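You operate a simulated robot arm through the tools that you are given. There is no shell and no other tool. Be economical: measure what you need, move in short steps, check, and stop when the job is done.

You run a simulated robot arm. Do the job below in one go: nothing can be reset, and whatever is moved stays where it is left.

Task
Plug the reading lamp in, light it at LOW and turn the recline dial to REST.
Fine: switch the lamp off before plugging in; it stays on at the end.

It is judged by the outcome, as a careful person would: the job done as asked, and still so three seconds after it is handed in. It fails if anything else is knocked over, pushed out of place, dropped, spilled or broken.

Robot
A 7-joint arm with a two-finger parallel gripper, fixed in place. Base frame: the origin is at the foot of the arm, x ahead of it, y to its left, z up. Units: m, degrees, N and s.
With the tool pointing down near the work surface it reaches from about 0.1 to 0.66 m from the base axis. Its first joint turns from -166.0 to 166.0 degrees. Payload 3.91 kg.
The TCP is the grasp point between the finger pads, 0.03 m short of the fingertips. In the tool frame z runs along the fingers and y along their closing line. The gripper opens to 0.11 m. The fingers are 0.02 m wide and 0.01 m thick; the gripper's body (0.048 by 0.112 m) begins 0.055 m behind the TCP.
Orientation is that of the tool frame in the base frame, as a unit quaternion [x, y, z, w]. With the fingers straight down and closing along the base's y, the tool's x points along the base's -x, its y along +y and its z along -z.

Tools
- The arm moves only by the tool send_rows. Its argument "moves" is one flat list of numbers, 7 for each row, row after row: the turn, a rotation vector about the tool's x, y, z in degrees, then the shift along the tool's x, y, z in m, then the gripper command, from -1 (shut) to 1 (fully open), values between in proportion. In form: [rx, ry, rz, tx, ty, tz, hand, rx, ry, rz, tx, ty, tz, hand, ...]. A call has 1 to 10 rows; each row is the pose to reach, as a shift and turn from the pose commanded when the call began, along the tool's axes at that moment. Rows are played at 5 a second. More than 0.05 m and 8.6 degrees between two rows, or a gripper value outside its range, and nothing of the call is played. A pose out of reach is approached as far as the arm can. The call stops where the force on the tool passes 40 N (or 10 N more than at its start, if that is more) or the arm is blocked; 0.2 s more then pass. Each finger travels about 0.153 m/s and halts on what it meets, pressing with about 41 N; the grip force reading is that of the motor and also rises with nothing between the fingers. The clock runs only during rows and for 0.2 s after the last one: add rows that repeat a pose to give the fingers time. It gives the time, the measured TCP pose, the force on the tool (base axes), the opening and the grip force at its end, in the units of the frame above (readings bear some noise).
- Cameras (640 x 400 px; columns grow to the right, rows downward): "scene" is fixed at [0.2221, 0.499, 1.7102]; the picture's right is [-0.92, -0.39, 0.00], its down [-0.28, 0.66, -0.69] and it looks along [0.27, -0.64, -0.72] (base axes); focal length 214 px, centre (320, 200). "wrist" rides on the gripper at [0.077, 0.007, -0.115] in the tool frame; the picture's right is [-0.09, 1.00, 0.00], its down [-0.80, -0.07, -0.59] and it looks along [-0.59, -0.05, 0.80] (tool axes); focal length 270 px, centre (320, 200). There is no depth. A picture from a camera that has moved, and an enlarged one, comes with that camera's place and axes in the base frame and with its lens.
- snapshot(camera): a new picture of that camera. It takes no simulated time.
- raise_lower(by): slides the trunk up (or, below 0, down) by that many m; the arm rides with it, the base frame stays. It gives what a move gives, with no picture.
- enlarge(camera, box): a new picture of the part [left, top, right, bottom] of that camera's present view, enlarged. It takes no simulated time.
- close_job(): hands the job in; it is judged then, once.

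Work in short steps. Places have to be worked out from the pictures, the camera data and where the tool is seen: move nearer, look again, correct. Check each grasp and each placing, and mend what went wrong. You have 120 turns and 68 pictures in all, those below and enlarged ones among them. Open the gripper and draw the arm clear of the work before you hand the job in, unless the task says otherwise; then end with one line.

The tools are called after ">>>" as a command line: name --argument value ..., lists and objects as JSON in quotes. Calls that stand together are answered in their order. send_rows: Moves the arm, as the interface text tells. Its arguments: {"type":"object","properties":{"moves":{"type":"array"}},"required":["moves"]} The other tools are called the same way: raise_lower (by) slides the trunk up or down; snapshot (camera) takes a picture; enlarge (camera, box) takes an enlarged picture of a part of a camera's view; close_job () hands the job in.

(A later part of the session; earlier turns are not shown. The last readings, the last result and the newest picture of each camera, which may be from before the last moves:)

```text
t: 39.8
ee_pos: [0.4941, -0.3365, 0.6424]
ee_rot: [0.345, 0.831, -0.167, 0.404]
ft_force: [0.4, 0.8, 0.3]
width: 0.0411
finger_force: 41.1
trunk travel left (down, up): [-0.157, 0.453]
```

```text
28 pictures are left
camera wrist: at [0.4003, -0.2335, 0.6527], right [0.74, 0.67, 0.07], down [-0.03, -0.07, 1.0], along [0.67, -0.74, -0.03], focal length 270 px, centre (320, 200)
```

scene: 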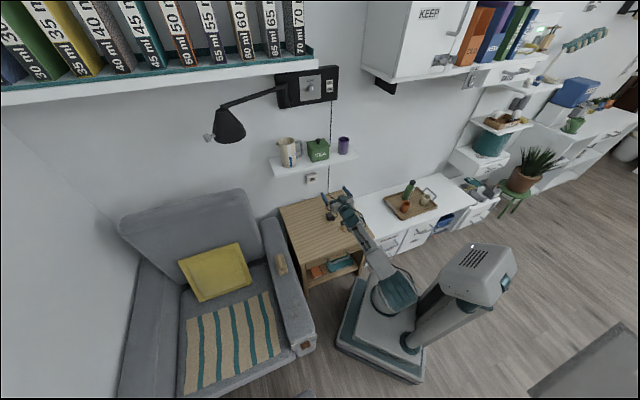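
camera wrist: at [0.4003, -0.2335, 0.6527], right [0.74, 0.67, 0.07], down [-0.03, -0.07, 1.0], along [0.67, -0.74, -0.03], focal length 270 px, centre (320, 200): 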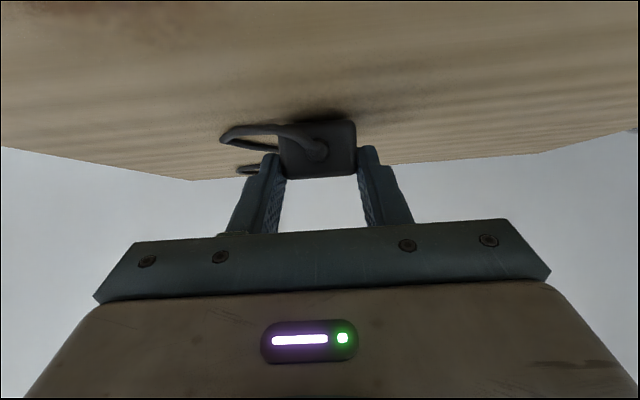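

Grip good at 41 mm. I lift to socket height (TCP z 0.80), shift to w 0.151 and go half way to the wall.

>>> send_rows --moves '[0, 0, 0, -0.0311, 0.0, -0.0245, -1, 0, 0, 0, -0.0621, 0.01, -0.0489, -1, 0, 0, 0, -0.0932, 0.025, -0.0734, -1, 0, 0, 0, -0.1242, 0.0398, -0.0978, -1, 0, 0, 0, -0.149, 0.0398, -0.0664, -1, 0, 0, 0, -0.1737, 0.0398, -0.0349, -1, 0, 0, 0, -0.1737, 0.0398, -0.0349, -1]'

>>> snapshot --camera "wrist"

>>> enlarge --camera "scene" --box '[280, 150, 360, 200]'

```text
t: 41.4
ee_pos: [0.5783, -0.3661, 0.7993]
ee_rot: [0.344, 0.831, -0.166, 0.405]
ft_force: [0.3, -0.3, -0.6]
width: 0.0409
finger_force: 41.1
trunk travel left (down, up): [-0.157, 0.453]
```

```text
27 pictures are left
camera wrist: at [0.4845, -0.2626, 0.8105], right [0.74, 0.67, 0.07], down [-0.03, -0.07, 1.0], along [0.67, -0.74, -0.03], focal length 270 px, centre (320, 200)
```

wrist: 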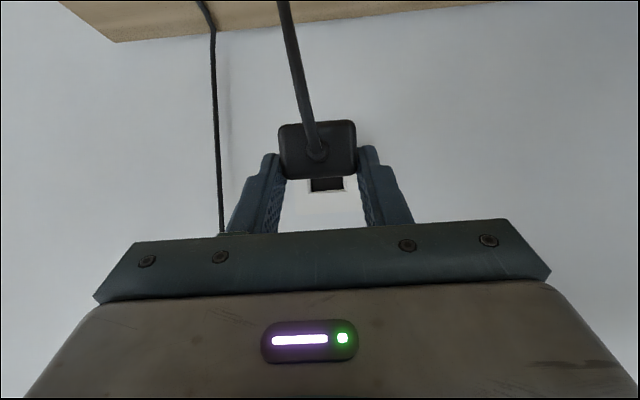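

```text
8.00 times, centred on (320, 175) of scene
camera zoom: at [0.2221, 0.499, 1.7102], right [-0.92, -0.39, 0.0], down [-0.28, 0.66, -0.69], along [0.27, -0.64, -0.72], focal length 1716 px, centre (320, 400)
```

zoom: 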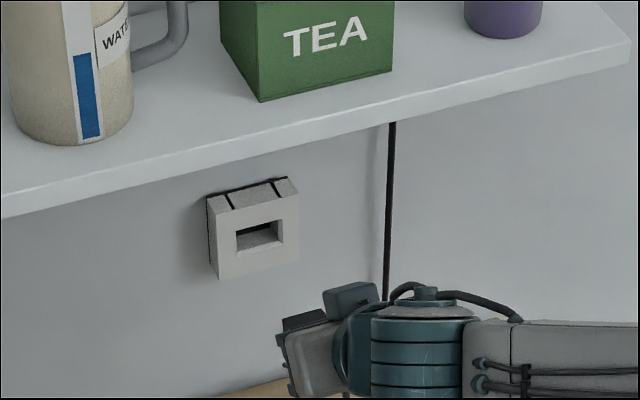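

The opening shows just above the plug from the wrist camera; enlarge for the offset.

>>> enlarge --camera "wrist" --box '[272, 110, 368, 230]'

```text
3.33 times, centred on (320, 170) of wrist
camera zoom: at [0.4845, -0.2626, 0.8105], right [0.74, 0.67, 0.07], down [-0.03, -0.07, 1.0], along [0.67, -0.74, -0.03], focal length 901 px, centre (320, 300)
```

zoom: 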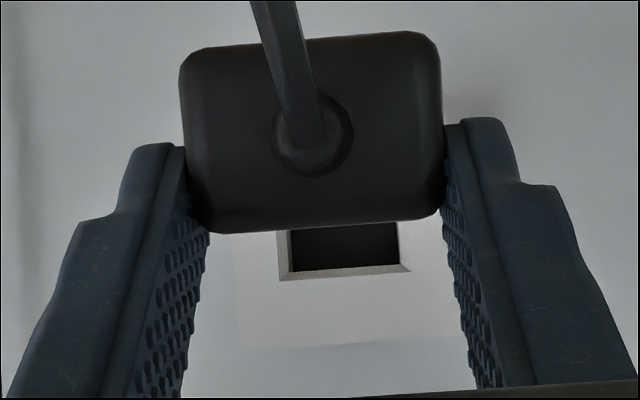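

Relative offsets: opening ~2–3 mm lower and ~1.5 mm to the side of the plug axis. I correct part of it and advance until the blade is about 1.5 cm from the socket.

>>> send_rows --moves '[0, 0, 0, -0.017, -0.001, 0.0232, -1, 0, 0, 0, -0.034, -0.001, 0.0455, -1, 0, 0, 0, -0.0514, -0.001, 0.0677, -1, 0, 0, 0, -0.0514, -0.001, 0.0677, -1]'

>>> enlarge --camera "wrist" --box '[240, 100, 400, 230]'

>>> enlarge --camera "scene" --box '[290, 160, 338, 190]'

```text
t: 42.4
ee_pos: [0.6368, -0.4269, 0.7989]
ee_rot: [0.344, 0.831, -0.166, 0.405]
ft_force: [-0.5, 0.4, 0.0]
width: 0.0409
finger_force: 41.2
trunk travel left (down, up): [-0.157, 0.453]
```

```text
3.08 times, centred on (320, 165) of wrist
camera zoom: at [0.5448, -0.3237, 0.8089], right [0.74, 0.67, 0.07], down [-0.03, -0.07, 1.0], along [0.67, -0.74, -0.03], focal length 832 px, centre (320, 308)
```

zoom: 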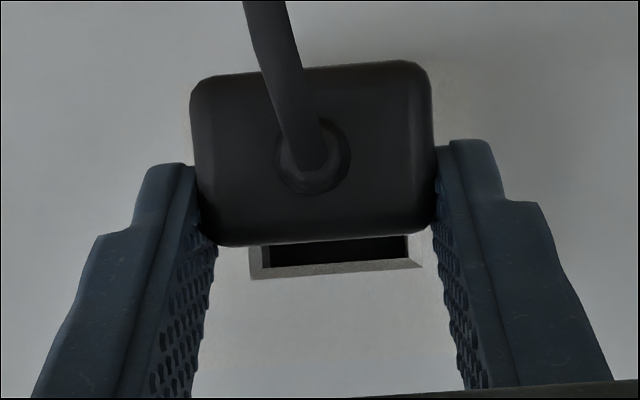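

```text
13.33 times, centred on (314, 175) of scene
camera zoom: at [0.2221, 0.499, 1.7102], right [-0.92, -0.39, 0.0], down [-0.28, 0.66, -0.69], along [0.27, -0.64, -0.72], focal length 2860 px, centre (400, 533)
```

zoom: 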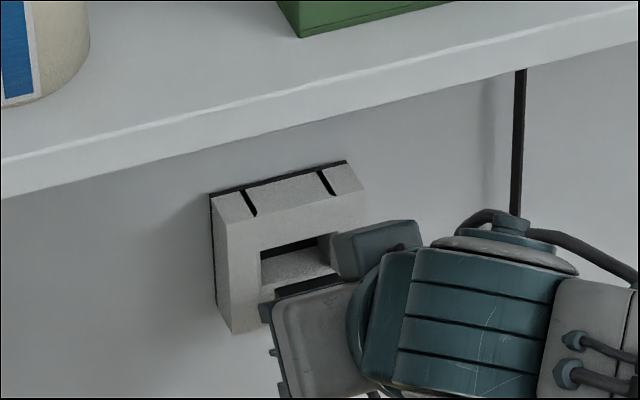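

Vertical error now only about 1 mm and lateral about 0.5 mm. I advance in small steps with the force guard.

>>> send_rows --moves '[0, 0, 0, -0.0054, -0.0005, 0.0085, -1, 0, 0, 0, -0.0085, -0.0005, 0.0124, -1, 0, 0, 0, -0.0116, -0.0005, 0.0163, -1, 0, 0, 0, -0.0147, -0.0005, 0.0203, -1, 0, 0, 0, -0.0178, -0.0005, 0.0242, -1]'

>>> enlarge --camera "wrist" --box '[240, 100, 400, 230]'

>>> enlarge --camera "scene" --box '[290, 160, 338, 190]'

```text
t: 43.3
ee_pos: [0.6474, -0.4383, 0.801]
ee_rot: [0.346, 0.83, -0.166, 0.404]
ft_force: [-17.8, 14.0, 6.5]
width: 0.041
finger_force: 40.8
trunk travel left (down, up): [-0.157, 0.453]
stopped in row 4: the force on the tool passed its limit (the readings are from after the stop); the commanded pose is now the measured one
```

```text
3.08 times, centred on (320, 165) of wrist
camera zoom: at [0.5561, -0.3354, 0.8113], right [0.74, 0.66, 0.07], down [-0.03, -0.07, 1.0], along [0.67, -0.74, -0.03], focal length 832 px, centre (320, 308)
```

zoom: 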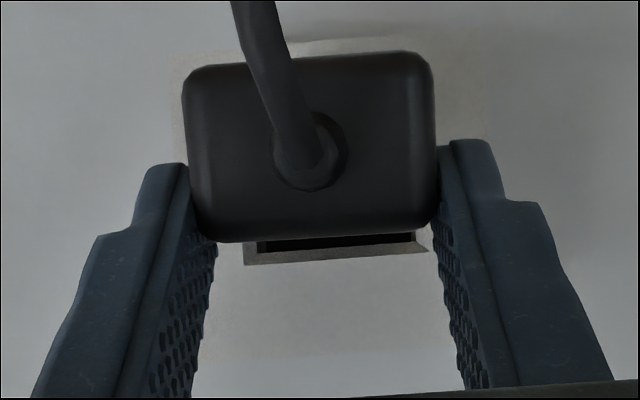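

```text
13.33 times, centred on (314, 175) of scene
camera zoom: at [0.2221, 0.499, 1.7102], right [-0.92, -0.39, 0.0], down [-0.28, 0.66, -0.69], along [0.27, -0.64, -0.72], focal length 2860 px, centre (400, 533)
```

zoom: 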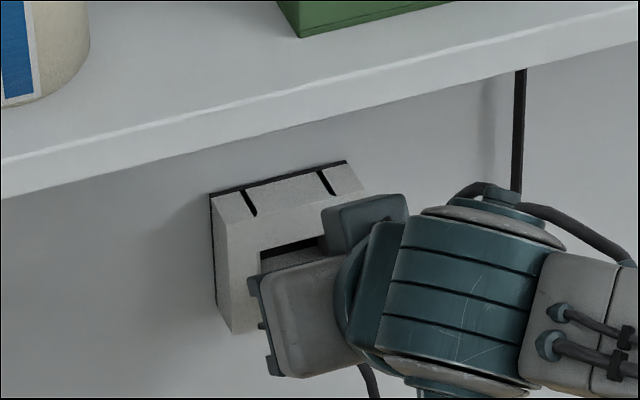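

Blocked at first contact: the tool was pushed back and about 4 mm up, which suggests the blade met the lower chamfer (a bit low). I back off 6 mm, raise 2 mm and push again.

>>> send_rows --moves '[0, 0, 0, 0.0037, 0, -0.0047, -1, 0, 0, 0, 0.0021, 0, -0.0059, -1, 0, 0, 0, -0.0016, 0, -0.0012, -1, 0, 0, 0, -0.0047, 0, 0.0027, -1, 0, 0, 0, -0.0078, 0, 0.0066, -1, 0, 0, 0, -0.0109, 0, 0.0106, -1, 0, 0, 0, -0.014, 0, 0.0145, -1]'

>>> enlarge --camera "wrist" --box '[240, 100, 400, 230]'

```text
t: 44.9
ee_pos: [0.6632, -0.4529, 0.8023]
ee_rot: [0.345, 0.83, -0.167, 0.405]
ft_force: [-17.9, 19.0, 11.7]
width: 0.0416
finger_force: 40.9
trunk travel left (down, up): [-0.157, 0.453]
```

```text
3.08 times, centred on (320, 165) of wrist
camera zoom: at [0.5711, -0.3494, 0.8136], right [0.74, 0.67, 0.07], down [-0.03, -0.07, 1.0], along [0.67, -0.74, -0.03], focal length 832 px, centre (320, 308)
```

zoom: 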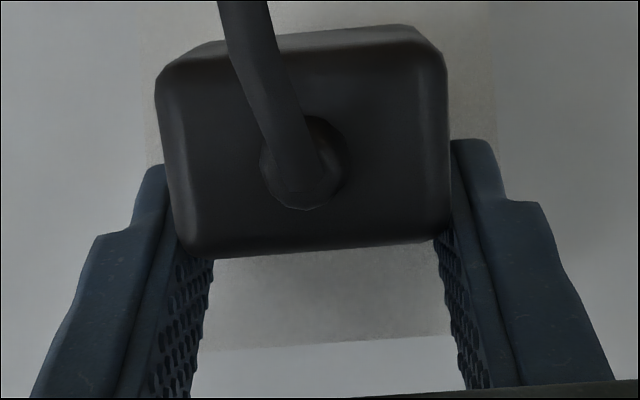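

The plug mostly slid back in the grip instead of entering. I back off 4 cm and inspect its pose.

>>> send_rows --moves '[0, 0, 0, 0.0124, 0, -0.0157, -1, 0, 0, 0, 0.031, 0, -0.0393, -1, 0, 0, 0, 0.031, 0, -0.0393, -1]'

>>> enlarge --camera "wrist" --box '[240, 70, 400, 230]'

>>> enlarge --camera "scene" --box '[290, 160, 338, 190]'

```text
t: 45.7
ee_pos: [0.6284, -0.4199, 0.8006]
ee_rot: [0.346, 0.831, -0.167, 0.403]
ft_force: [-0.3, 0.4, -1.2]
width: 0.0412
finger_force: 40.6
trunk travel left (down, up): [-0.157, 0.453]
```

```text
2.50 times, centred on (320, 150) of wrist
camera zoom: at [0.5365, -0.3167, 0.8106], right [0.74, 0.66, 0.07], down [-0.03, -0.07, 1.0], along [0.67, -0.74, -0.03], focal length 676 px, centre (320, 325)
```

zoom: 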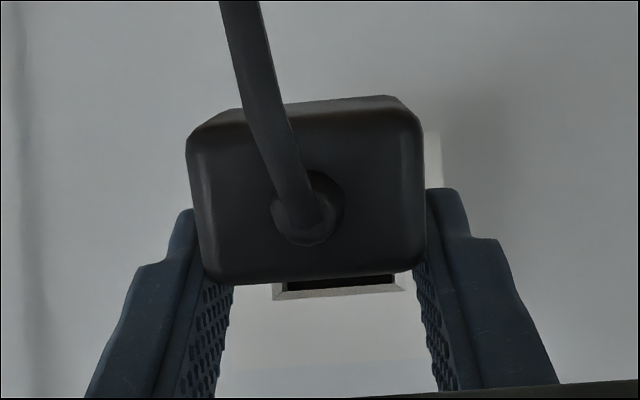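

```text
13.33 times, centred on (314, 175) of scene
camera zoom: at [0.2221, 0.499, 1.7102], right [-0.92, -0.39, 0.0], down [-0.28, 0.66, -0.69], along [0.27, -0.64, -0.72], focal length 2860 px, centre (400, 533)
```

zoom: 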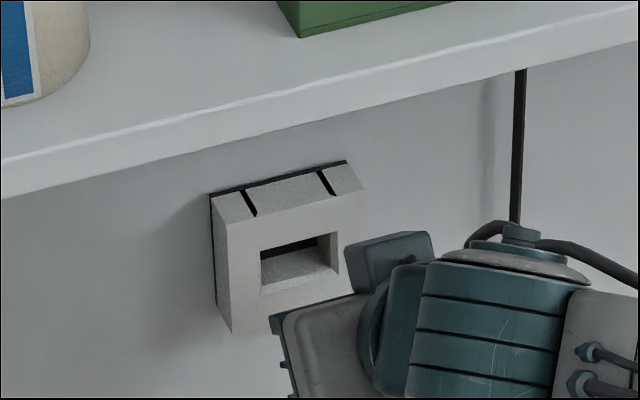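

The plug has slipped back and pitched nose-down in the grip. I'll carry it back to the table, set it down level, and study the blade before retrying.

>>> send_rows --moves '[0, 0, 0, 0.029, -0.01, -0.0367, -1, 0, 0, 0, 0.058, -0.02, -0.0733, -1, 0, 0, 0, 0.0867, -0.03, -0.11, -1, 0, 0, 0, 0.1181, -0.03, -0.0852, -1, 0, 0, 0, 0.1495, -0.03, -0.0605, -1, 0, 0, 0, 0.181, -0.03, -0.0357, -1, 0, 0, 0, 0.189, -0.03, -0.0295, -1, 0, 0, 0, 0.189, -0.03, -0.0295, -1]'

>>> enlarge --camera "wrist" --box '[200, 30, 440, 230]'

```text
t: 47.5
ee_pos: [0.5098, -0.34, 0.6689]
ee_rot: [0.345, 0.831, -0.166, 0.403]
ft_force: [0.6, -0.5, -0.7]
width: 0.0413
finger_force: 41.7
trunk travel left (down, up): [-0.157, 0.453]
```

```text
2.00 times, centred on (320, 130) of wrist
camera zoom: at [0.4175, -0.2377, 0.6798], right [0.74, 0.66, 0.07], down [-0.03, -0.07, 1.0], along [0.67, -0.74, -0.03], focal length 541 px, centre (320, 340)
```

zoom: 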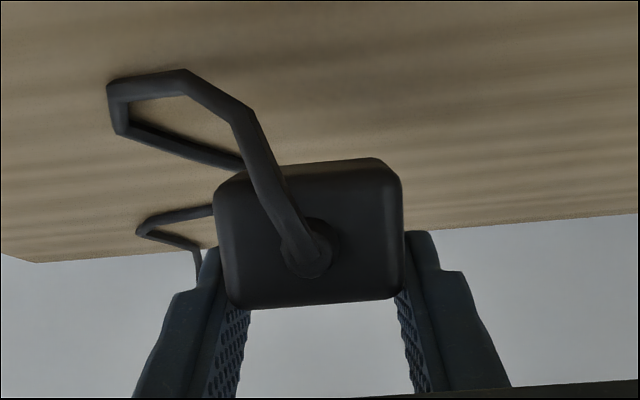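

Lower further in small steps, watching the force.

>>> send_rows --moves '[0, 0, 0, 0.0047, 0, 0.0037, -1, 0, 0, 0, 0.0094, 0, 0.0074, -1, 0, 0, 0, 0.0141, 0, 0.0111, -1]'

```text
t: 48.3
ee_pos: [0.5095, -0.3396, 0.6523]
ee_rot: [0.346, 0.831, -0.167, 0.403]
ft_force: [0.0, -0.2, -0.2]
width: 0.0414
finger_force: 40.5
trunk travel left (down, up): [-0.157, 0.453]
```

>>> send_rows --moves '[0, 0, 0, 0.0024, 0, 0.0019, -1, 0, 0, 0, 0.0047, 0, 0.0037, -1, 0, 0, 0, 0.0071, 0, 0.0056, -1]'

>>> enlarge --camera "wrist" --box '[200, 30, 440, 230]'

```text
t: 49.1
ee_pos: [0.5098, -0.3401, 0.6467]
ee_rot: [0.345, 0.829, -0.168, 0.406]
ft_force: [-2.3, 0.6, 19.6]
width: 0.0415
finger_force: 41.2
trunk travel left (down, up): [-0.157, 0.453]
```

```text
2.00 times, centred on (320, 130) of wrist
camera zoom: at [0.4171, -0.2375, 0.656], right [0.74, 0.66, 0.07], down [-0.04, -0.07, 1.0], along [0.67, -0.74, -0.03], focal length 541 px, centre (320, 340)
```

zoom: 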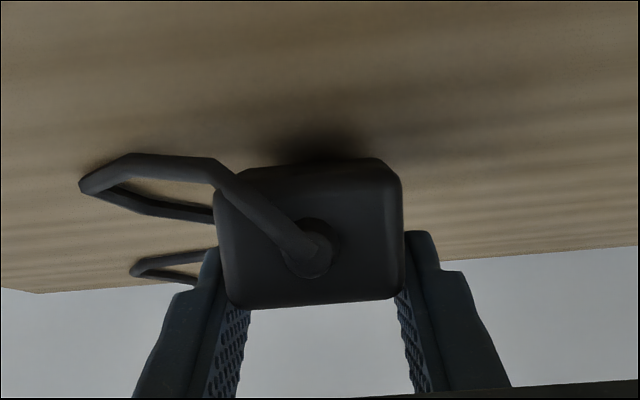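

Touching the table with 20 N; release and withdraw along the fingers.

>>> send_rows --moves '[0, 0, 0, 0, 0, 0, -0.1, 0, 0, 0, 0, 0, 0, 0.36, 0, 0, 0, 0, 0, 0, 0.36, 0, 0, 0, -0.01, 0, -0.03, 0.5, 0, 0, 0, -0.03, 0, -0.06, 0.5, 0, 0, 0, -0.06, 0, -0.09, 0.5]'

>>> snapshot --camera "wrist"

```text
t: 50.5
ee_pos: [0.4854, -0.3186, 0.7444]
ee_rot: [0.344, 0.831, -0.167, 0.404]
ft_force: [-0.2, -0.1, -0.8]
width: 0.0823
finger_force: 0.1
trunk travel left (down, up): [-0.157, 0.453]
```

```text
15 pictures are left
camera wrist: at [0.3934, -0.2144, 0.7555], right [0.74, 0.66, 0.07], down [-0.03, -0.07, 1.0], along [0.67, -0.74, -0.03], focal length 270 px, centre (320, 200)
```

wrist: 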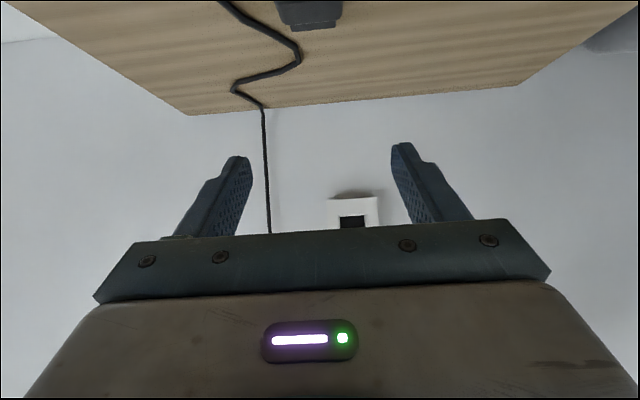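

Pictures are scarce now (15), so I'll use them sparingly. I back off 10 cm so the plug is fully in view and take one enlarged look.

>>> send_rows --moves '[0, 0, 0, 0.0206, 0, -0.0262, 0.36, 0, 0, 0, 0.0413, 0, -0.0524, 0.36, 0, 0, 0, 0.0619, 0, -0.0786, 0.36, 0, 0, 0, 0.0619, 0, -0.0786, 0.36]'

>>> enlarge --camera "wrist" --box '[240, 20, 400, 120]'

```text
t: 51.5
ee_pos: [0.4146, -0.2445, 0.7454]
ee_rot: [0.346, 0.831, -0.166, 0.403]
ft_force: [-0.5, 0.3, -1.0]
width: 0.0749
finger_force: 0.0
trunk travel left (down, up): [-0.157, 0.453]
```

```text
4.00 times, centred on (320, 70) of wrist
camera zoom: at [0.3228, -0.1428, 0.7559], right [0.74, 0.66, 0.07], down [-0.03, -0.07, 1.0], along [0.67, -0.74, -0.03], focal length 1081 px, centre (320, 720)
```

zoom: 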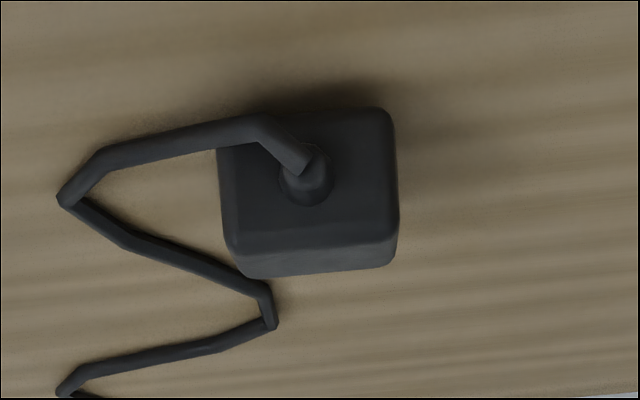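

One tight scene picture to see the blade's height on the body (this decides the insertion height).

>>> enlarge --camera "scene" --box '[316, 206, 348, 226]'

```text
16.00 times, centred on (332, 216) of scene
camera zoom: at [0.2221, 0.499, 1.7102], right [-0.92, -0.39, 0.0], down [-0.28, 0.66, -0.69], along [0.27, -0.64, -0.72], focal length 3432 px, centre (128, -56)
```

zoom: 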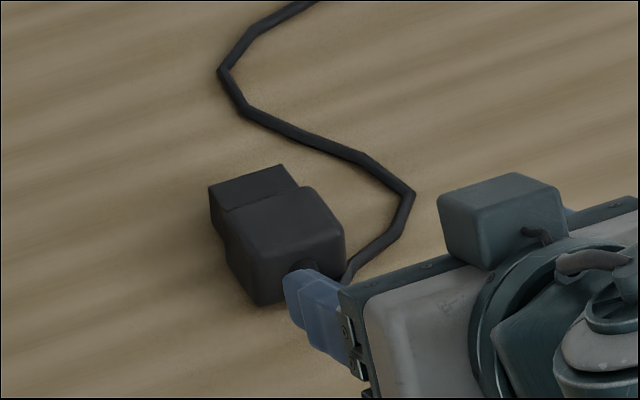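

The picture shows the blade centred on the body and about 20 mm thick, in a mouth of about 23 mm, so the first try was 1–2 mm low, which fits the upward push. I regrip lower on the body so it can't pitch.

>>> send_rows --moves '[0, 0, 0, 0.009, 0.001, 0.03, 0.36, 0, 0, 0, 0.0178, 0.001, 0.06, 0.36, 0, 0, 0, 0.0178, 0.001, 0.09, 0.36, 0, 0, 0, 0.0178, 0.001, 0.12, 0.36, 0, 0, 0, 0.0178, 0.001, 0.1478, 0.36, 0, 0, 0, 0.0178, 0.001, 0.1478, 0.36]'

```text
t: 52.9
ee_pos: [0.4899, -0.3196, 0.6385]
ee_rot: [0.344, 0.832, -0.165, 0.403]
ft_force: [0.1, 1.0, -0.3]
width: 0.0749
finger_force: 0.0
trunk travel left (down, up): [-0.157, 0.453]
```

No contact, position right. Close and lift to z≈0.797, shift to w≈0.151, and approach to c≈0.745.

>>> send_rows --moves '[0, 0, 0, 0, 0, 0, -1, 0, 0, 0, 0, 0, 0, -1, 0, 0, 0, 0, 0, 0, -1, 0, 0, 0, -0.0311, 0.0, -0.0245, -1, 0, 0, 0, -0.0621, 0.01, -0.0489, -1, 0, 0, 0, -0.0932, 0.02, -0.0734, -1, 0, 0, 0, -0.1234, 0.031, -0.0972, -1, 0, 0, 0, -0.1234, 0.031, -0.0972, -1]'

>>> send_rows --moves '[0, 0, 0, -0.0223, 0, 0.0283, -1, 0, 0, 0, -0.0446, 0, 0.0566, -1, 0, 0, 0, -0.0669, 0, 0.0849, -1, 0, 0, 0, -0.0892, 0, 0.1132, -1, 0, 0, 0, -0.1065, 0, 0.1352, -1, 0, 0, 0, -0.1065, 0, 0.1352, -1]'

>>> enlarge --camera "wrist" --box '[260, 100, 380, 200]'

```text
t: 54.7
ee_pos: [0.5118, -0.2979, 0.7986]
ee_rot: [0.346, 0.831, -0.167, 0.403]
ft_force: [0.0, -0.6, -0.5]
width: 0.0411
finger_force: 41.4
trunk travel left (down, up): [-0.157, 0.453]
```

```text
t: 56.1
ee_pos: [0.635, -0.4198, 0.7973]
ee_rot: [0.345, 0.831, -0.165, 0.404]
ft_force: [-0.1, -0.1, -0.6]
width: 0.0409
finger_force: 40.6
trunk travel left (down, up): [-0.157, 0.453]
```

```text
4.00 times, centred on (320, 150) of wrist
camera zoom: at [0.5415, -0.3168, 0.8078], right [0.74, 0.66, 0.07], down [-0.03, -0.07, 1.0], along [0.67, -0.74, -0.03], focal length 1081 px, centre (320, 400)
```

zoom: 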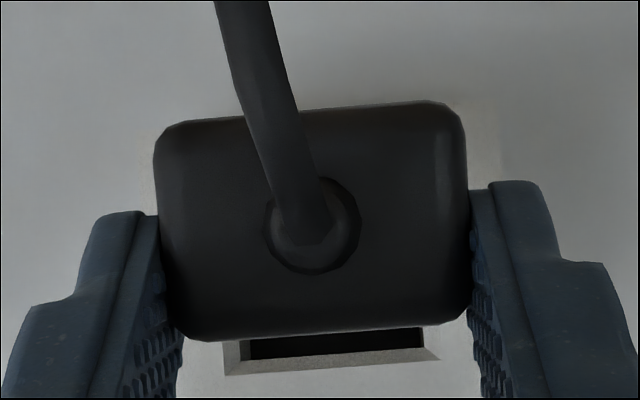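

Plug and opening now agree vertically (both about 16.7 mm below the TCP) and need a 2 mm sideways shift. Correct that and push in small steps.

>>> send_rows --moves '[0, 0, 0, -0.0037, -0.002, 0.0047, -1, 0, 0, 0, -0.0093, -0.002, 0.0118, -1, 0, 0, 0, -0.0124, -0.002, 0.0157, -1, 0, 0, 0, -0.0149, -0.002, 0.0189, -1, 0, 0, 0, -0.0173, -0.002, 0.022, -1, 0, 0, 0, -0.0198, -0.002, 0.0252, -1, 0, 0, 0, -0.0223, -0.002, 0.0283, -1]'

```text
t: 57.2
ee_pos: [0.6477, -0.4351, 0.7996]
ee_rot: [0.347, 0.831, -0.167, 0.401]
ft_force: [-21.2, 14.6, 7.9]
width: 0.0414
finger_force: 41.0
trunk travel left (down, up): [-0.157, 0.453]
stopped in row 5: the force on the tool passed its limit (the readings are from after the stop); the commanded pose is now the measured one
```

Same signature: pushed up and toward -τ, so the lower and +τ chamfers are being hit. Back off 8 mm, go up ~1.5 mm and ~2 mm to −τ from where it ended, and push again.

>>> send_rows --moves '[0, 0, 0, 0.005, 0, -0.0063, -1, 0, 0, 0, 0.0038, -0.002, -0.0072, -1, 0, 0, 0, 0.0038, -0.002, -0.0072, -1, 0, 0, 0, 0.0007, -0.002, -0.0033, -1, 0, 0, 0, -0.0024, -0.002, 0.0006, -1, 0, 0, 0, -0.0049, -0.002, 0.0038, -1, 0, 0, 0, -0.0074, -0.002, 0.0069, -1]'

```text
t: 58.5
ee_pos: [0.6473, -0.4354, 0.7989]
ee_rot: [0.347, 0.833, -0.166, 0.398]
ft_force: [-20.4, 15.2, 5.1]
width: 0.0408
finger_force: 40.7
trunk travel left (down, up): [-0.157, 0.453]
stopped in row 6: the force on the tool passed its limit (the readings are from after the stop); the commanded pose is now the measured one
```

Contact again. Before another push I back off 12 mm and take one picture to check the plug's pose in the grip.

>>> send_rows --moves '[0, 0, 0, 0.0074, 0, -0.0094, -1, 0, 0, 0, 0.0074, 0, -0.0094, -1]'

>>> enlarge --camera "wrist" --box '[264, 100, 376, 195]'

```text
t: 59.1
ee_pos: [0.64, -0.4299, 0.7969]
ee_rot: [0.347, 0.833, -0.165, 0.397]
ft_force: [0.7, 0.2, -1.0]
width: 0.041
finger_force: 40.9
trunk travel left (down, up): [-0.157, 0.453]
```

```text
4.21 times, centred on (320, 148) of wrist
camera zoom: at [0.5476, -0.3272, 0.8086], right [0.75, 0.66, 0.07], down [-0.02, -0.08, 1.0], along [0.67, -0.74, -0.05], focal length 1138 px, centre (320, 421)
```

zoom: 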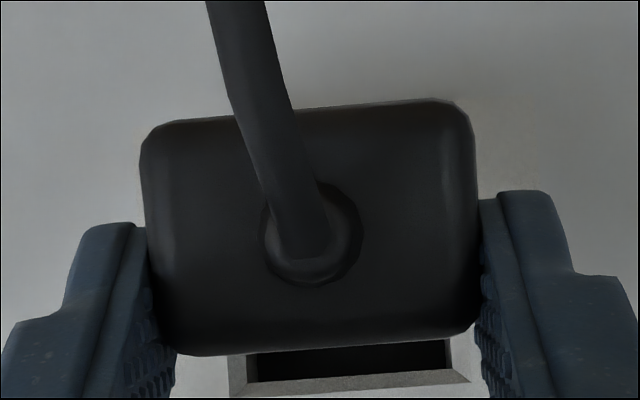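

The tool pitch drifted 0.8° and the plug sits about 1.7 mm low against the opening; lateral is fine. Correct pitch and height, then push again.

>>> send_rows --moves '[0, -0.8, 0, -0.0012, 0.0005, -0.0009, -1, 0, -0.8, 0, -0.0062, 0.0005, 0.0053, -1, 0, -0.8, 0, -0.0087, 0.0005, 0.0085, -1, 0, -0.8, 0, -0.0112, 0.0005, 0.0116, -1, 0, -0.8, 0, -0.0137, 0.0005, 0.0147, -1, 0, -0.8, 0, -0.0162, 0.0005, 0.0178, -1, 0, -0.8, 0, -0.0187, 0.0005, 0.0209, -1, 0, -0.8, 0, -0.0212, 0.0005, 0.024, -1]'

```text
t: 60.0
ee_pos: [0.6474, -0.4359, 0.7993]
ee_rot: [0.346, 0.832, -0.167, 0.4]
ft_force: [-22.2, 18.1, 6.8]
width: 0.041
finger_force: 41.1
trunk travel left (down, up): [-0.157, 0.453]
stopped in row 4: the force on the tool passed its limit (the readings are from after the stop); the commanded pose is now the measured one
```

Same stop again with an upward push. Back off 12 mm and read the free pose before deciding the next correction.

>>> send_rows --moves '[0, 0, 0, 0.0074, 0, -0.0094, -1, 0, 0, 0, 0.0074, 0, -0.0094, -1, 0, 0, 0, 0.0074, 0, -0.0094, -1]'

```text
t: 60.8
ee_pos: [0.641, -0.4292, 0.7963]
ee_rot: [0.346, 0.832, -0.167, 0.4]
ft_force: [-0.8, -0.4, -0.2]
width: 0.0412
finger_force: 40.7
trunk travel left (down, up): [-0.157, 0.453]
```

Free z is 0.7963, lower than I intended. Raise 3.5 mm, trim the pitch 0.4°, push again.

>>> send_rows --moves '[0, -0.4, 0, -0.0028, 0, -0.0022, -1, 0, -0.4, 0, -0.0028, 0, -0.0022, -1, 0, -0.4, 0, -0.0077, 0, 0.0041, -1, 0, -0.4, 0, -0.0096, 0, 0.0065, -1, 0, -0.4, 0, -0.0115, 0, 0.0088, -1, 0, -0.4, 0, -0.0133, 0, 0.0112, -1, 0, -0.4, 0, -0.0152, 0, 0.0136, -1, 0, -0.4, 0, -0.017, 0, 0.0159, -1, 0, -0.4, 0, -0.0189, 0, 0.0183, -1, 0, -0.4, 0, -0.0208, 0, 0.0207, -1]'

```text
t: 62.0
ee_pos: [0.647, -0.4337, 0.7998]
ee_rot: [0.346, 0.832, -0.168, 0.4]
ft_force: [-22.7, 18.0, 6.1]
width: 0.041
finger_force: 41.6
trunk travel left (down, up): [-0.157, 0.453]
stopped in row 6: the force on the tool passed its limit (the readings are from after the stop); the commanded pose is now the measured one
```

The blade seems caught on the inner rim, where I estimate only ~1 mm vertical slack. I'll keep light pressure and sweep upward in 1 mm steps so it can drop in.

>>> send_rows --moves '[0, 0, 0, 0.0012, 0, -0.0016, -1, 0, 0, 0, 0.0004, 0, -0.0022, -1, 0, 0, 0, -0.0004, 0, -0.0028, -1, 0, 0, 0, -0.0012, 0, -0.0034, -1, 0, 0, 0, -0.0023, 0, -0.0036, -1, 0, 0, 0, -0.0034, 0, -0.0038, -1, 0, 0, 0, -0.0045, 0, -0.004, -1]'

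```text
t: 63.6
ee_pos: [0.6503, -0.4344, 0.8042]
ee_rot: [0.345, 0.833, -0.167, 0.4]
ft_force: [-11.5, 10.8, -1.0]
width: 0.0409
finger_force: 40.9
trunk travel left (down, up): [-0.157, 0.453]
```

Pressure is light and it hasn't dropped in yet. Run a small raster (sideways ±3 mm, stepping down) at the same pressure.

>>> send_rows --moves '[0, 0, 0, 0.0008, 0, 0.0006, -1, 0, 0, 0, 0.0008, -0.0015, 0.0006, -1, 0, 0, 0, 0.0008, -0.003, 0.0006, -1, 0, 0, 0, 0.002, -0.003, 0.0015, -1, 0, 0, 0, 0.002, -0.0015, 0.0015, -1, 0, 0, 0, 0.002, 0, 0.0015, -1, 0, 0, 0, 0.002, 0.0015, 0.0015, -1, 0, 0, 0, 0.002, 0.003, 0.0015, -1, 0, 0, 0, 0.0031, 0.003, 0.0025, -1, 0, 0, 0, 0.0031, 0.0015, 0.0025, -1]'

```text
t: 65.8
ee_pos: [0.6492, -0.4343, 0.8004]
ee_rot: [0.347, 0.831, -0.169, 0.401]
ft_force: [-22.3, 11.1, 10.5]
width: 0.0408
finger_force: 40.9
trunk travel left (down, up): [-0.157, 0.453]
```

At the previous spot (z≈0.804) the side forces were near zero, so that is the centred position. Return there and push harder straight in.

>>> send_rows --moves '[0, 0, 0, -0.0016, -0.001, -0.0012, -1, 0, 0, 0, -0.0031, -0.0015, -0.0025, -1, 0, 0, 0, -0.0037, -0.0015, -0.0017, -1, 0, 0, 0, -0.005, -0.0015, -0.0001, -1, 0, 0, 0, -0.0062, -0.0015, 0.0014, -1, 0, 0, 0, -0.0074, -0.0015, 0.003, -1, 0, 0, 0, -0.0087, -0.0015, 0.0046, -1, 0, 0, 0, -0.0099, -0.0015, 0.0061, -1, 0, 0, 0, -0.0112, -0.0015, 0.0077, -1]'

```text
t: 67.8
ee_pos: [0.6572, -0.4433, 0.8066]
ee_rot: [0.345, 0.831, -0.168, 0.403]
ft_force: [-17.0, 21.1, 13.4]
width: 0.0415
finger_force: 40.8
trunk travel left (down, up): [-0.157, 0.453]
```

It advanced 11 mm; check whether it entered or slid in the grip.

>>> enlarge --camera "wrist" --box '[256, 80, 384, 200]'

```text
3.33 times, centred on (320, 140) of wrist
camera zoom: at [0.5652, -0.3406, 0.8176], right [0.75, 0.66, 0.07], down [-0.03, -0.07, 1.0], along [0.67, -0.74, -0.03], focal length 901 px, centre (320, 400)
```

zoom: 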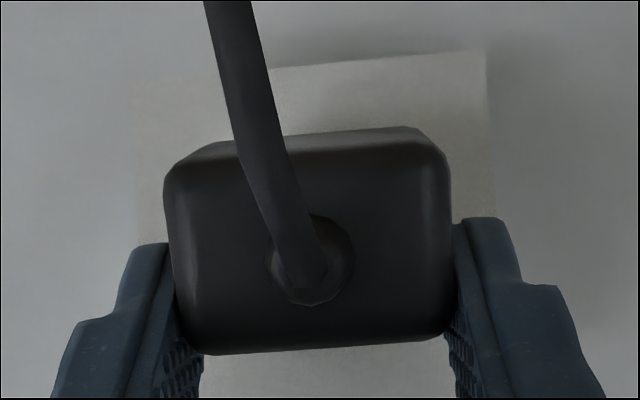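

It slid and pitched nose-down again: my approaches were still ~2 mm low and the nose stuck on the lower chamfer. I'll set it down once more to level it, regrip, and go in about 2.5 mm higher.

>>> send_rows --moves '[0, 0, 0, 0.0276, 0, -0.035, -1, 0, 0, 0, 0.0551, -0.01, -0.0699, -1, 0, 0, 0, 0.0827, -0.02, -0.1049, -1, 0, 0, 0, 0.1102, -0.03, -0.1398, -1, 0, 0, 0, 0.139, -0.03, -0.1171, -1, 0, 0, 0, 0.1678, -0.03, -0.0944, -1, 0, 0, 0, 0.1966, -0.03, -0.0717, -1, 0, 0, 0, 0.2254, -0.03, -0.049, -1, 0, 0, 0, 0.2254, -0.03, -0.049, -1]'

>>> send_rows --moves '[0, 0, 0, 0.0047, 0, 0.0037, -1, 0, 0, 0, 0.0079, 0, 0.0062, -1, 0, 0, 0, 0.0102, 0, 0.0081, -1, 0, 0, 0, 0.0102, 0, 0.0081, -1]'

```text
t: 69.8
ee_pos: [0.512, -0.3401, 0.6589]
ee_rot: [0.346, 0.832, -0.168, 0.4]
ft_force: [-0.5, 0.6, -0.6]
width: 0.0414
finger_force: 40.5
trunk travel left (down, up): [-0.157, 0.453]
```

```text
t: 70.8
ee_pos: [0.5105, -0.3416, 0.6445]
ee_rot: [0.346, 0.832, -0.167, 0.401]
ft_force: [0.4, 0.6, 1.9]
width: 0.0415
finger_force: 40.8
trunk travel left (down, up): [-0.157, 0.453]
```

Just touching. Press 3 mm more to level it, release, slide back 2 cm and down to regrip centrally.

>>> send_rows --moves '[0, 0, 0, 0.0024, 0, 0.0019, -1, 0, 0, 0, 0.0024, 0, 0.0019, -0.3, 0, 0, 0, 0.0024, 0, 0.0019, 0.36, 0, 0, 0, 0.0024, 0, 0.0019, 0.36, 0, 0, 0, 0.008, 0, -0.007, 0.36, 0, 0, 0, 0.0143, 0, -0.014, 0.36, 0, 0, 0, 0.0164, 0, -0.0119, 0.36, 0, 0, 0, 0.0164, 0, -0.0119, 0.36]'

>>> enlarge --camera "wrist" --box '[240, 90, 400, 190]'

```text
t: 72.6
ee_pos: [0.4975, -0.3263, 0.6386]
ee_rot: [0.347, 0.831, -0.168, 0.4]
ft_force: [-0.6, 0.0, -0.2]
width: 0.0747
finger_force: 0.1
trunk travel left (down, up): [-0.157, 0.453]
```

```text
4.00 times, centred on (320, 140) of wrist
camera zoom: at [0.4056, -0.2233, 0.6508], right [0.75, 0.66, 0.07], down [-0.02, -0.07, 1.0], along [0.67, -0.75, -0.04], focal length 1081 px, centre (320, 440)
```

zoom: 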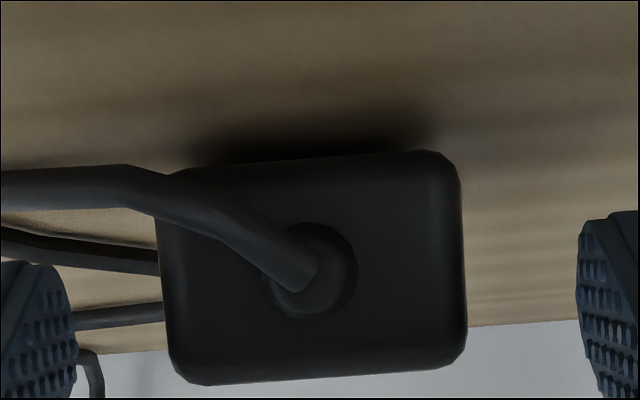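

Plug is level and well placed between the fingers. Close, lift to z≈0.7986 with w≈0.149, and approach.

>>> send_rows --moves '[0, 0, 0, 0, 0, 0, -1, 0, 0, 0, 0, 0, 0, -1, 0, 0, 0, 0, 0, 0, -1, 0, 0, 0, -0.0311, 0.0, -0.0245, -1, 0, 0, 0, -0.0621, 0.01, -0.0489, -1, 0, 0, 0, -0.0932, 0.02, -0.0734, -1, 0, 0, 0, -0.1253, 0.0277, -0.0995, -1, 0, 0, 0, -0.1253, 0.0277, -0.0995, -1]'

>>> send_rows --moves '[0, 0, 0, -0.0249, 0, 0.0313, -1, 0, 0, 0, -0.0498, 0, 0.0626, -1, 0, 0, 0, -0.0746, 0, 0.094, -1, 0, 0, 0, -0.1011, 0, 0.1272, -1, 0, 0, 0, -0.1011, 0, 0.1272, -1]'

```text
t: 74.4
ee_pos: [0.5178, -0.3081, 0.7997]
ee_rot: [0.345, 0.832, -0.167, 0.401]
ft_force: [0.1, 0.3, -1.4]
width: 0.0411
finger_force: 40.5
trunk travel left (down, up): [-0.157, 0.453]
```

```text
t: 75.6
ee_pos: [0.6321, -0.4233, 0.7986]
ee_rot: [0.346, 0.832, -0.168, 0.4]
ft_force: [-0.9, 0.5, -1.4]
width: 0.041
finger_force: 40.7
trunk travel left (down, up): [-0.157, 0.453]
```

Positioned. Advance 22 mm gently, just past the previous contact depth, and read forces.

>>> send_rows --moves '[0, 0, 0, -0.0062, 0.0008, 0.0078, -1, 0, 0, 0, -0.01, 0.0008, 0.0125, -1, 0, 0, 0, -0.0119, 0.0008, 0.0148, -1, 0, 0, 0, -0.0131, 0.0008, 0.0164, -1, 0, 0, 0, -0.0137, 0.0008, 0.0172, -1, 0, 0, 0, -0.0137, 0.0008, 0.0172, -1]'

```text
t: 77.0
ee_pos: [0.6459, -0.4363, 0.801]
ee_rot: [0.345, 0.832, -0.168, 0.401]
ft_force: [-25.6, 19.9, 3.3]
width: 0.0408
finger_force: 41.2
trunk travel left (down, up): [-0.157, 0.453]
```

Side forces are smaller now (up 3 N, −τ 4 N against 32 N axial). Following the gradient: back off, go 1.5 mm up and 3 mm to −τ, press again.

>>> send_rows --moves '[0, 0, 0, 0.005, 0, -0.0062, -1, 0, 0, 0, 0.0038, -0.003, -0.0072, -1, 0, 0, 0, 0.0038, -0.003, -0.0072, -1, 0, 0, 0, 0.0001, -0.003, -0.0025, -1, 0, 0, 0, -0.0012, -0.003, -0.0009, -1, 0, 0, 0, -0.0018, -0.003, -0.0001, -1, 0, 0, 0, -0.0018, -0.003, -0.0001, -1]'

```text
t: 78.6
ee_pos: [0.6467, -0.4369, 0.8018]
ee_rot: [0.345, 0.832, -0.167, 0.401]
ft_force: [-19.5, 29.4, -2.4]
width: 0.041
finger_force: 40.6
trunk travel left (down, up): [-0.157, 0.453]
```

Sideways the plug is now held by the mouth (position didn't follow the command), so the blade is in the entrance and nearly centred. Relax the side offset and push harder axially.

>>> send_rows --moves '[0, 0, 0, 0, 0.0015, 0, -1, 0, 0, 0, -0.0006, 0.0015, 0.0008, -1, 0, 0, 0, -0.0012, 0.0015, 0.0016, -1, 0, 0, 0, -0.0019, 0.0015, 0.0023, -1, 0, 0, 0, -0.0025, 0.0015, 0.0031, -1]'

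```text
t: 79.8
ee_pos: [0.6487, -0.4399, 0.8035]
ee_rot: [0.345, 0.831, -0.168, 0.402]
ft_force: [-15.0, 25.2, 11.2]
width: 0.0415
finger_force: 41.0
trunk travel left (down, up): [-0.157, 0.453]
```

It began slipping again. Reanalysing the images (front top edge vs rear edge) puts the best line at w≈0.1497 and about 2.8 mm above the first push. Back off 12 mm and check free pose and plug attitude.

>>> send_rows --moves '[0, 0, 0, 0.0087, 0.002, -0.0109, -1, 0, 0, 0, 0.0087, 0.002, -0.0109, -1, 0, 0, 0, 0.0087, 0.002, -0.0109, -1]'

>>> enlarge --camera "wrist" --box '[264, 105, 376, 200]'

```text
t: 80.6
ee_pos: [0.6429, -0.4299, 0.7998]
ee_rot: [0.346, 0.832, -0.168, 0.4]
ft_force: [-0.5, -0.3, -0.3]
width: 0.041
finger_force: 41.4
trunk travel left (down, up): [-0.157, 0.453]
```

```text
4.21 times, centred on (320, 152) of wrist
camera zoom: at [0.5504, -0.3273, 0.8108], right [0.75, 0.66, 0.07], down [-0.02, -0.07, 1.0], along [0.67, -0.74, -0.04], focal length 1138 px, centre (320, 400)
```

zoom: 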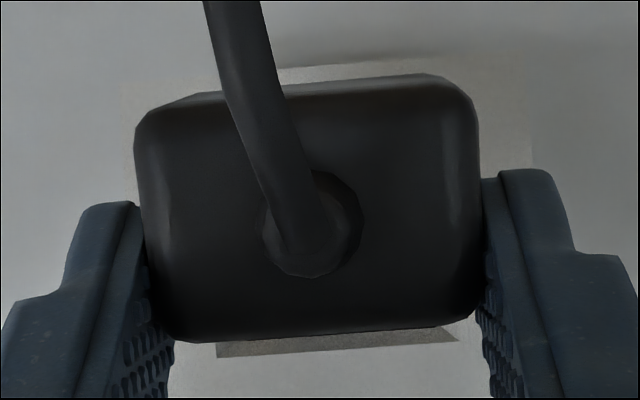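

Now the pose is aligned in both directions (z 0.7998, w 0.1506) and the plug is still level. Push straight in from here.

>>> send_rows --moves '[0, 0, 0, -0.005, 0, 0.0063, -1, 0, 0, 0, -0.0075, 0, 0.0094, -1, 0, 0, 0, -0.0094, 0, 0.0117, -1, 0, 0, 0, -0.0112, 0, 0.0141, -1, 0, 0, 0, -0.0131, 0, 0.0164, -1, 0, 0, 0, -0.015, 0, 0.0188, -1, 0, 0, 0, -0.0168, 0, 0.0211, -1, 0, 0, 0, -0.0187, 0, 0.0234, -1]'

```text
t: 82.4
ee_pos: [0.6628, -0.4494, 0.8038]
ee_rot: [0.346, 0.832, -0.167, 0.401]
ft_force: [-16.8, 22.5, 11.9]
width: 0.0413
finger_force: 40.5
trunk travel left (down, up): [-0.157, 0.453]
```

It went 28 mm forward without a stop; check whether it entered.

>>> enlarge --camera "wrist" --box '[256, 60, 384, 200]'

```text
2.86 times, centred on (320, 130) of wrist
camera zoom: at [0.5699, -0.3468, 0.8146], right [0.74, 0.66, 0.07], down [-0.03, -0.07, 1.0], along [0.67, -0.74, -0.03], focal length 772 px, centre (320, 400)
```

zoom: 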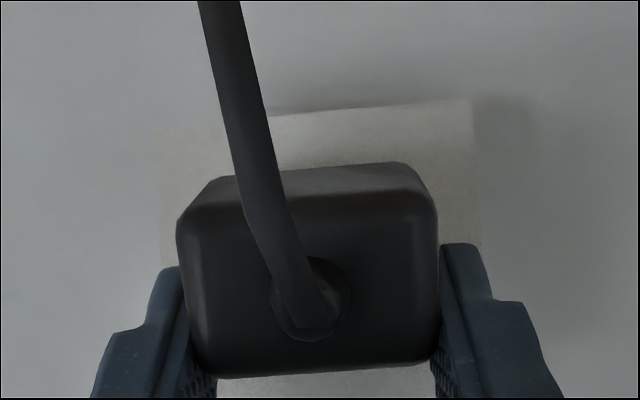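

Decisive clue: the nose always tips down with the tip stopped at the face, and re-reading the scene picture the blade sits low on the body (about 0.610–0.627 while the body is 0.609–0.643), ~8 mm below what I assumed. I set the plug down, regrip, and go in at TCP z≈0.805.

>>> send_rows --moves '[0, 0, 0, 0.0287, 0, -0.0359, -1, 0, 0, 0, 0.0574, -0.01, -0.0718, -1, 0, 0, 0, 0.0861, -0.02, -0.1078, -1, 0, 0, 0, 0.1148, -0.03, -0.1437, -1, 0, 0, 0, 0.1431, -0.03, -0.1211, -1, 0, 0, 0, 0.1714, -0.03, -0.0985, -1, 0, 0, 0, 0.1997, -0.03, -0.0758, -1, 0, 0, 0, 0.228, -0.03, -0.0532, -1, 0, 0, 0, 0.228, -0.03, -0.0532, -1]'

>>> send_rows --moves '[0, 0, 0, 0.0047, 0, 0.0037, -1, 0, 0, 0, 0.0079, 0, 0.0062, -1, 0, 0, 0, 0.0102, 0, 0.0081, -1, 0, 0, 0, 0.0102, 0, 0.0081, -1]'

```text
t: 84.4
ee_pos: [0.5125, -0.3412, 0.6569]
ee_rot: [0.346, 0.832, -0.168, 0.4]
ft_force: [0.6, 0.4, 0.5]
width: 0.0413
finger_force: 41.2
trunk travel left (down, up): [-0.157, 0.453]
```

```text
t: 85.4
ee_pos: [0.513, -0.3422, 0.6446]
ee_rot: [0.347, 0.831, -0.169, 0.4]
ft_force: [-0.7, -1.3, 12.3]
width: 0.0413
finger_force: 40.8
trunk travel left (down, up): [-0.157, 0.453]
```

Touching with 12 N. Level it, release, move back 27 mm and regrip, then lift.

>>> send_rows --moves '[0, 0, 0, 0.0016, 0, 0.0012, -1, 0, 0, 0, 0.0016, 0, 0.0012, -0.3, 0, 0, 0, 0.0016, 0, 0.0012, 0.36, 0, 0, 0, 0.0016, 0, 0.0012, 0.36, 0, 0, 0, 0.0052, 0, -0.0113, 0.36, 0, 0, 0, 0.0151, 0, -0.0221, 0.36, 0, 0, 0, 0.0206, 0, -0.0177, 0.36, 0, 0, 0, 0.0206, 0, -0.0177, 0.36, 0, 0, 0, 0.0206, 0, -0.0177, -1, 0, 0, 0, 0.0206, 0, -0.0177, -1]'

```text
t: 87.6
ee_pos: [0.4941, -0.3233, 0.6373]
ee_rot: [0.347, 0.832, -0.168, 0.4]
ft_force: [-0.6, 1.4, 1.2]
width: 0.0408
finger_force: 41.5
trunk travel left (down, up): [-0.157, 0.453]
```

Gripped at 41 mm. Lift to 0.805, w 0.150, approach.

>>> send_rows --moves '[0, 0, 0, 0, 0, 0, -1, 0, 0, 0, -0.0262, 0.0, -0.0209, -1, 0, 0, 0, -0.0524, 0.0, -0.0418, -1, 0, 0, 0, -0.0786, 0.01, -0.0628, -1, 0, 0, 0, -0.1048, 0.02, -0.0837, -1, 0, 0, 0, -0.131, 0.0292, -0.1046, -1, 0, 0, 0, -0.131, 0.0292, -0.1046, -1]'

>>> send_rows --moves '[0, 0, 0, -0.0261, 0, 0.0326, -1, 0, 0, 0, -0.0521, 0, 0.0652, -1, 0, 0, 0, -0.0782, 0, 0.0978, -1, 0, 0, 0, -0.1042, 0, 0.1304, -1, 0, 0, 0, -0.1042, 0, 0.1304, -1]'

```text
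t: 89.2
ee_pos: [0.5154, -0.3017, 0.8051]
ee_rot: [0.346, 0.832, -0.168, 0.4]
ft_force: [-0.1, -0.1, -0.5]
width: 0.0409
finger_force: 40.9
trunk travel left (down, up): [-0.157, 0.453]
```

```text
t: 90.4
ee_pos: [0.6322, -0.4207, 0.8047]
ee_rot: [0.345, 0.832, -0.168, 0.4]
ft_force: [-0.8, -0.6, -0.4]
width: 0.0408
finger_force: 40.9
trunk travel left (down, up): [-0.157, 0.453]
```

At c 0.7445, w 0.1495, z 0.8047. Advance 26 mm gently and read.

>>> send_rows --moves '[0, 0, 0, -0.0062, 0, 0.0078, -1, 0, 0, 0, -0.01, 0, 0.0125, -1, 0, 0, 0, -0.0125, 0, 0.0156, -1, 0, 0, 0, -0.0144, 0, 0.018, -1, 0, 0, 0, -0.0162, 0, 0.0203, -1, 0, 0, 0, -0.0162, 0, 0.0203, -1]'

```text
t: 91.8
ee_pos: [0.6513, -0.4406, 0.8056]
ee_rot: [0.345, 0.832, -0.167, 0.401]
ft_force: [-0.4, 1.8, 5.6]
width: 0.0409
finger_force: 41.1
trunk travel left (down, up): [-0.157, 0.453]
```

It's entering: almost no axial force at c 0.772. A small upward force, so I raise 1 mm while pushing the rest of the way.

>>> send_rows --moves '[0, 0, 0, -0.0033, 0, 0.0025, -1, 0, 0, 0, -0.0058, 0, 0.0056, -1, 0, 0, 0, -0.0083, 0, 0.0087, -1, 0, 0, 0, -0.0108, 0, 0.0119, -1, 0, 0, 0, -0.0133, 0, 0.015, -1, 0, 0, 0, -0.0158, 0, 0.0181, -1, 0, 0, 0, -0.0183, 0, 0.0212, -1]'

```text
t: 92.7
ee_pos: [0.6567, -0.4459, 0.8063]
ee_rot: [0.347, 0.834, -0.167, 0.396]
ft_force: [-30.3, 24.1, 3.5]
width: 0.0407
finger_force: 40.9
trunk travel left (down, up): [-0.157, 0.453]
stopped in row 4: the force on the tool passed its limit (the readings are from after the stop); the commanded pose is now the measured one
```

Firm axial stop 14 mm past the mouth with almost no side force, which looks like the body seated on the socket face. Release, withdraw and look from the scene camera.

>>> send_rows --moves '[0, 0, 0, 0, 0, 0, -0.2, 0, 0, 0, 0, 0, 0, 0.36, 0, 0, 0, 0, 0, 0, 0.36, 0, 0, 0, 0.0187, 0, -0.0234, 0.36, 0, 0, 0, 0.0437, 0, -0.0547, 0.36, 0, 0, 0, 0.0687, 0, -0.0859, 0.36, 0, 0, 0, 0.0999, 0, -0.125, 0.36, 0, 0, 0, 0.125, 0, -0.156, 0.36]'

>>> enlarge --camera "scene" --box '[296, 160, 344, 190]'

```text
t: 94.5
ee_pos: [0.5166, -0.3068, 0.8045]
ee_rot: [0.348, 0.834, -0.167, 0.395]
ft_force: [-0.9, 0.7, -0.8]
width: 0.0747
finger_force: 0.1
trunk travel left (down, up): [-0.157, 0.453]
```

```text
13.33 times, centred on (320, 175) of scene
camera zoom: at [0.2221, 0.499, 1.7102], right [-0.92, -0.39, 0.0], down [-0.28, 0.66, -0.69], along [0.27, -0.64, -0.72], focal length 2860 px, centre (320, 533)
```

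zoom: 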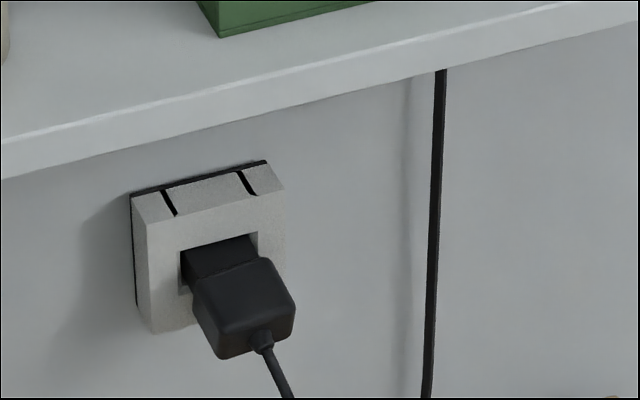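

The plug is held in the socket but roughly half-way: there is still a gap to the body. I return to it, regrip 6 mm further back and push on in small steps.

>>> send_rows --moves '[0, -0.8, 0, -0.0312, 0, 0.0366, 0.36, 0, -0.8, 0, -0.0615, 0, 0.0737, 0.36, 0, -0.8, 0, -0.0919, 0, 0.1109, 0.36, 0, -0.8, 0, -0.1223, 0, 0.148, 0.36, 0, -0.8, 0, -0.1223, 0, 0.148, 0.36, 0, -0.8, 0, -0.1223, 0, 0.148, -1, 0, -0.8, 0, -0.1223, 0, 0.148, -1, 0, -0.8, 0, -0.1223, 0, 0.148, -1]'

```text
t: 96.3
ee_pos: [0.6527, -0.4449, 0.8064]
ee_rot: [0.346, 0.831, -0.169, 0.402]
ft_force: [-0.4, 0.2, 0.3]
width: 0.041
finger_force: 41.4
trunk travel left (down, up): [-0.157, 0.453]
```

Gripped again. Push on in small steps with a slight sideways recentre.

>>> send_rows --moves '[0, 0, 0, -0.0013, 0.001, 0.0016, -1, 0, 0, 0, -0.0025, 0.002, 0.0031, -1, 0, 0, 0, -0.0038, 0.002, 0.0047, -1, 0, 0, 0, -0.005, 0.002, 0.0063, -1, 0, 0, 0, -0.005, 0.002, 0.0063, -1]'

```text
t: 97.5
ee_pos: [0.6587, -0.4464, 0.807]
ee_rot: [0.345, 0.831, -0.169, 0.403]
ft_force: [-22.4, 17.2, -0.9]
width: 0.0406
finger_force: 40.9
trunk travel left (down, up): [-0.157, 0.453]
```

Side forces are small and it may be moving in. Continue pushing.

>>> send_rows --moves '[0, 0, 0, -0.0013, -0.001, 0.0016, -1, 0, 0, 0, -0.0025, -0.001, 0.0031, -1, 0, 0, 0, -0.0038, -0.001, 0.0047, -1, 0, 0, 0, -0.005, -0.001, 0.0063, -1, 0, 0, 0, -0.0063, -0.001, 0.0078, -1, 0, 0, 0, -0.0063, -0.001, 0.0078, -1]'

```text
t: 98.9
ee_pos: [0.6662, -0.4538, 0.809]
ee_rot: [0.345, 0.83, -0.17, 0.403]
ft_force: [-21.1, 27.7, 3.3]
width: 0.041
finger_force: 41.1
trunk travel left (down, up): [-0.157, 0.453]
```

Moved another 10 mm. Release, withdraw and check in the scene.

>>> send_rows --moves '[0, 0, 0, 0, 0, 0, -0.2, 0, 0, 0, 0, 0, 0, 0.36, 0, 0, 0, 0, 0, 0, 0.36, 0, 0, 0, 0.0187, 0, -0.0234, 0.36, 0, 0, 0, 0.0437, 0, -0.0547, 0.36, 0, 0, 0, 0.0687, 0, -0.0859, 0.36, 0, 0, 0, 0.0999, 0, -0.125, 0.36, 0, 0, 0, 0.125, 0, -0.156, 0.36]'

>>> enlarge --camera "scene" --box '[296, 165, 344, 195]'

```text
t: 99.4
ee_pos: [0.6573, -0.4604, 0.8085]
ee_rot: [0.351, 0.829, -0.175, 0.398]
ft_force: [-59.8, 28.9, 2.9]
width: 0.0635
finger_force: 0.0
trunk travel left (down, up): [-0.157, 0.453]
stopped in row 2: the force on the tool passed its limit (the readings are from after the stop); the commanded pose is now the measured one
```

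```text
13.33 times, centred on (320, 180) of scene
camera zoom: at [0.2221, 0.499, 1.7102], right [-0.92, -0.39, 0.0], down [-0.28, 0.66, -0.69], along [0.27, -0.64, -0.72], focal length 2860 px, centre (320, 467)
```

zoom: 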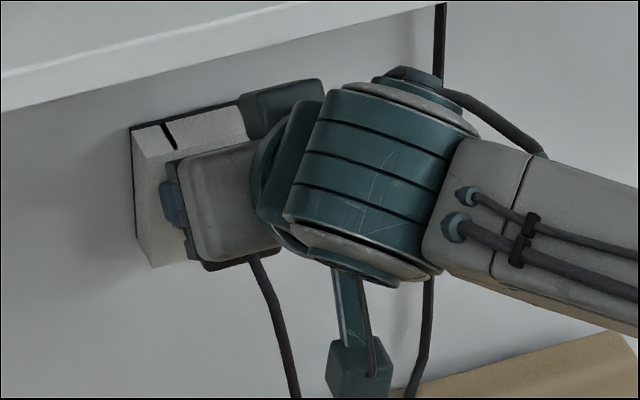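

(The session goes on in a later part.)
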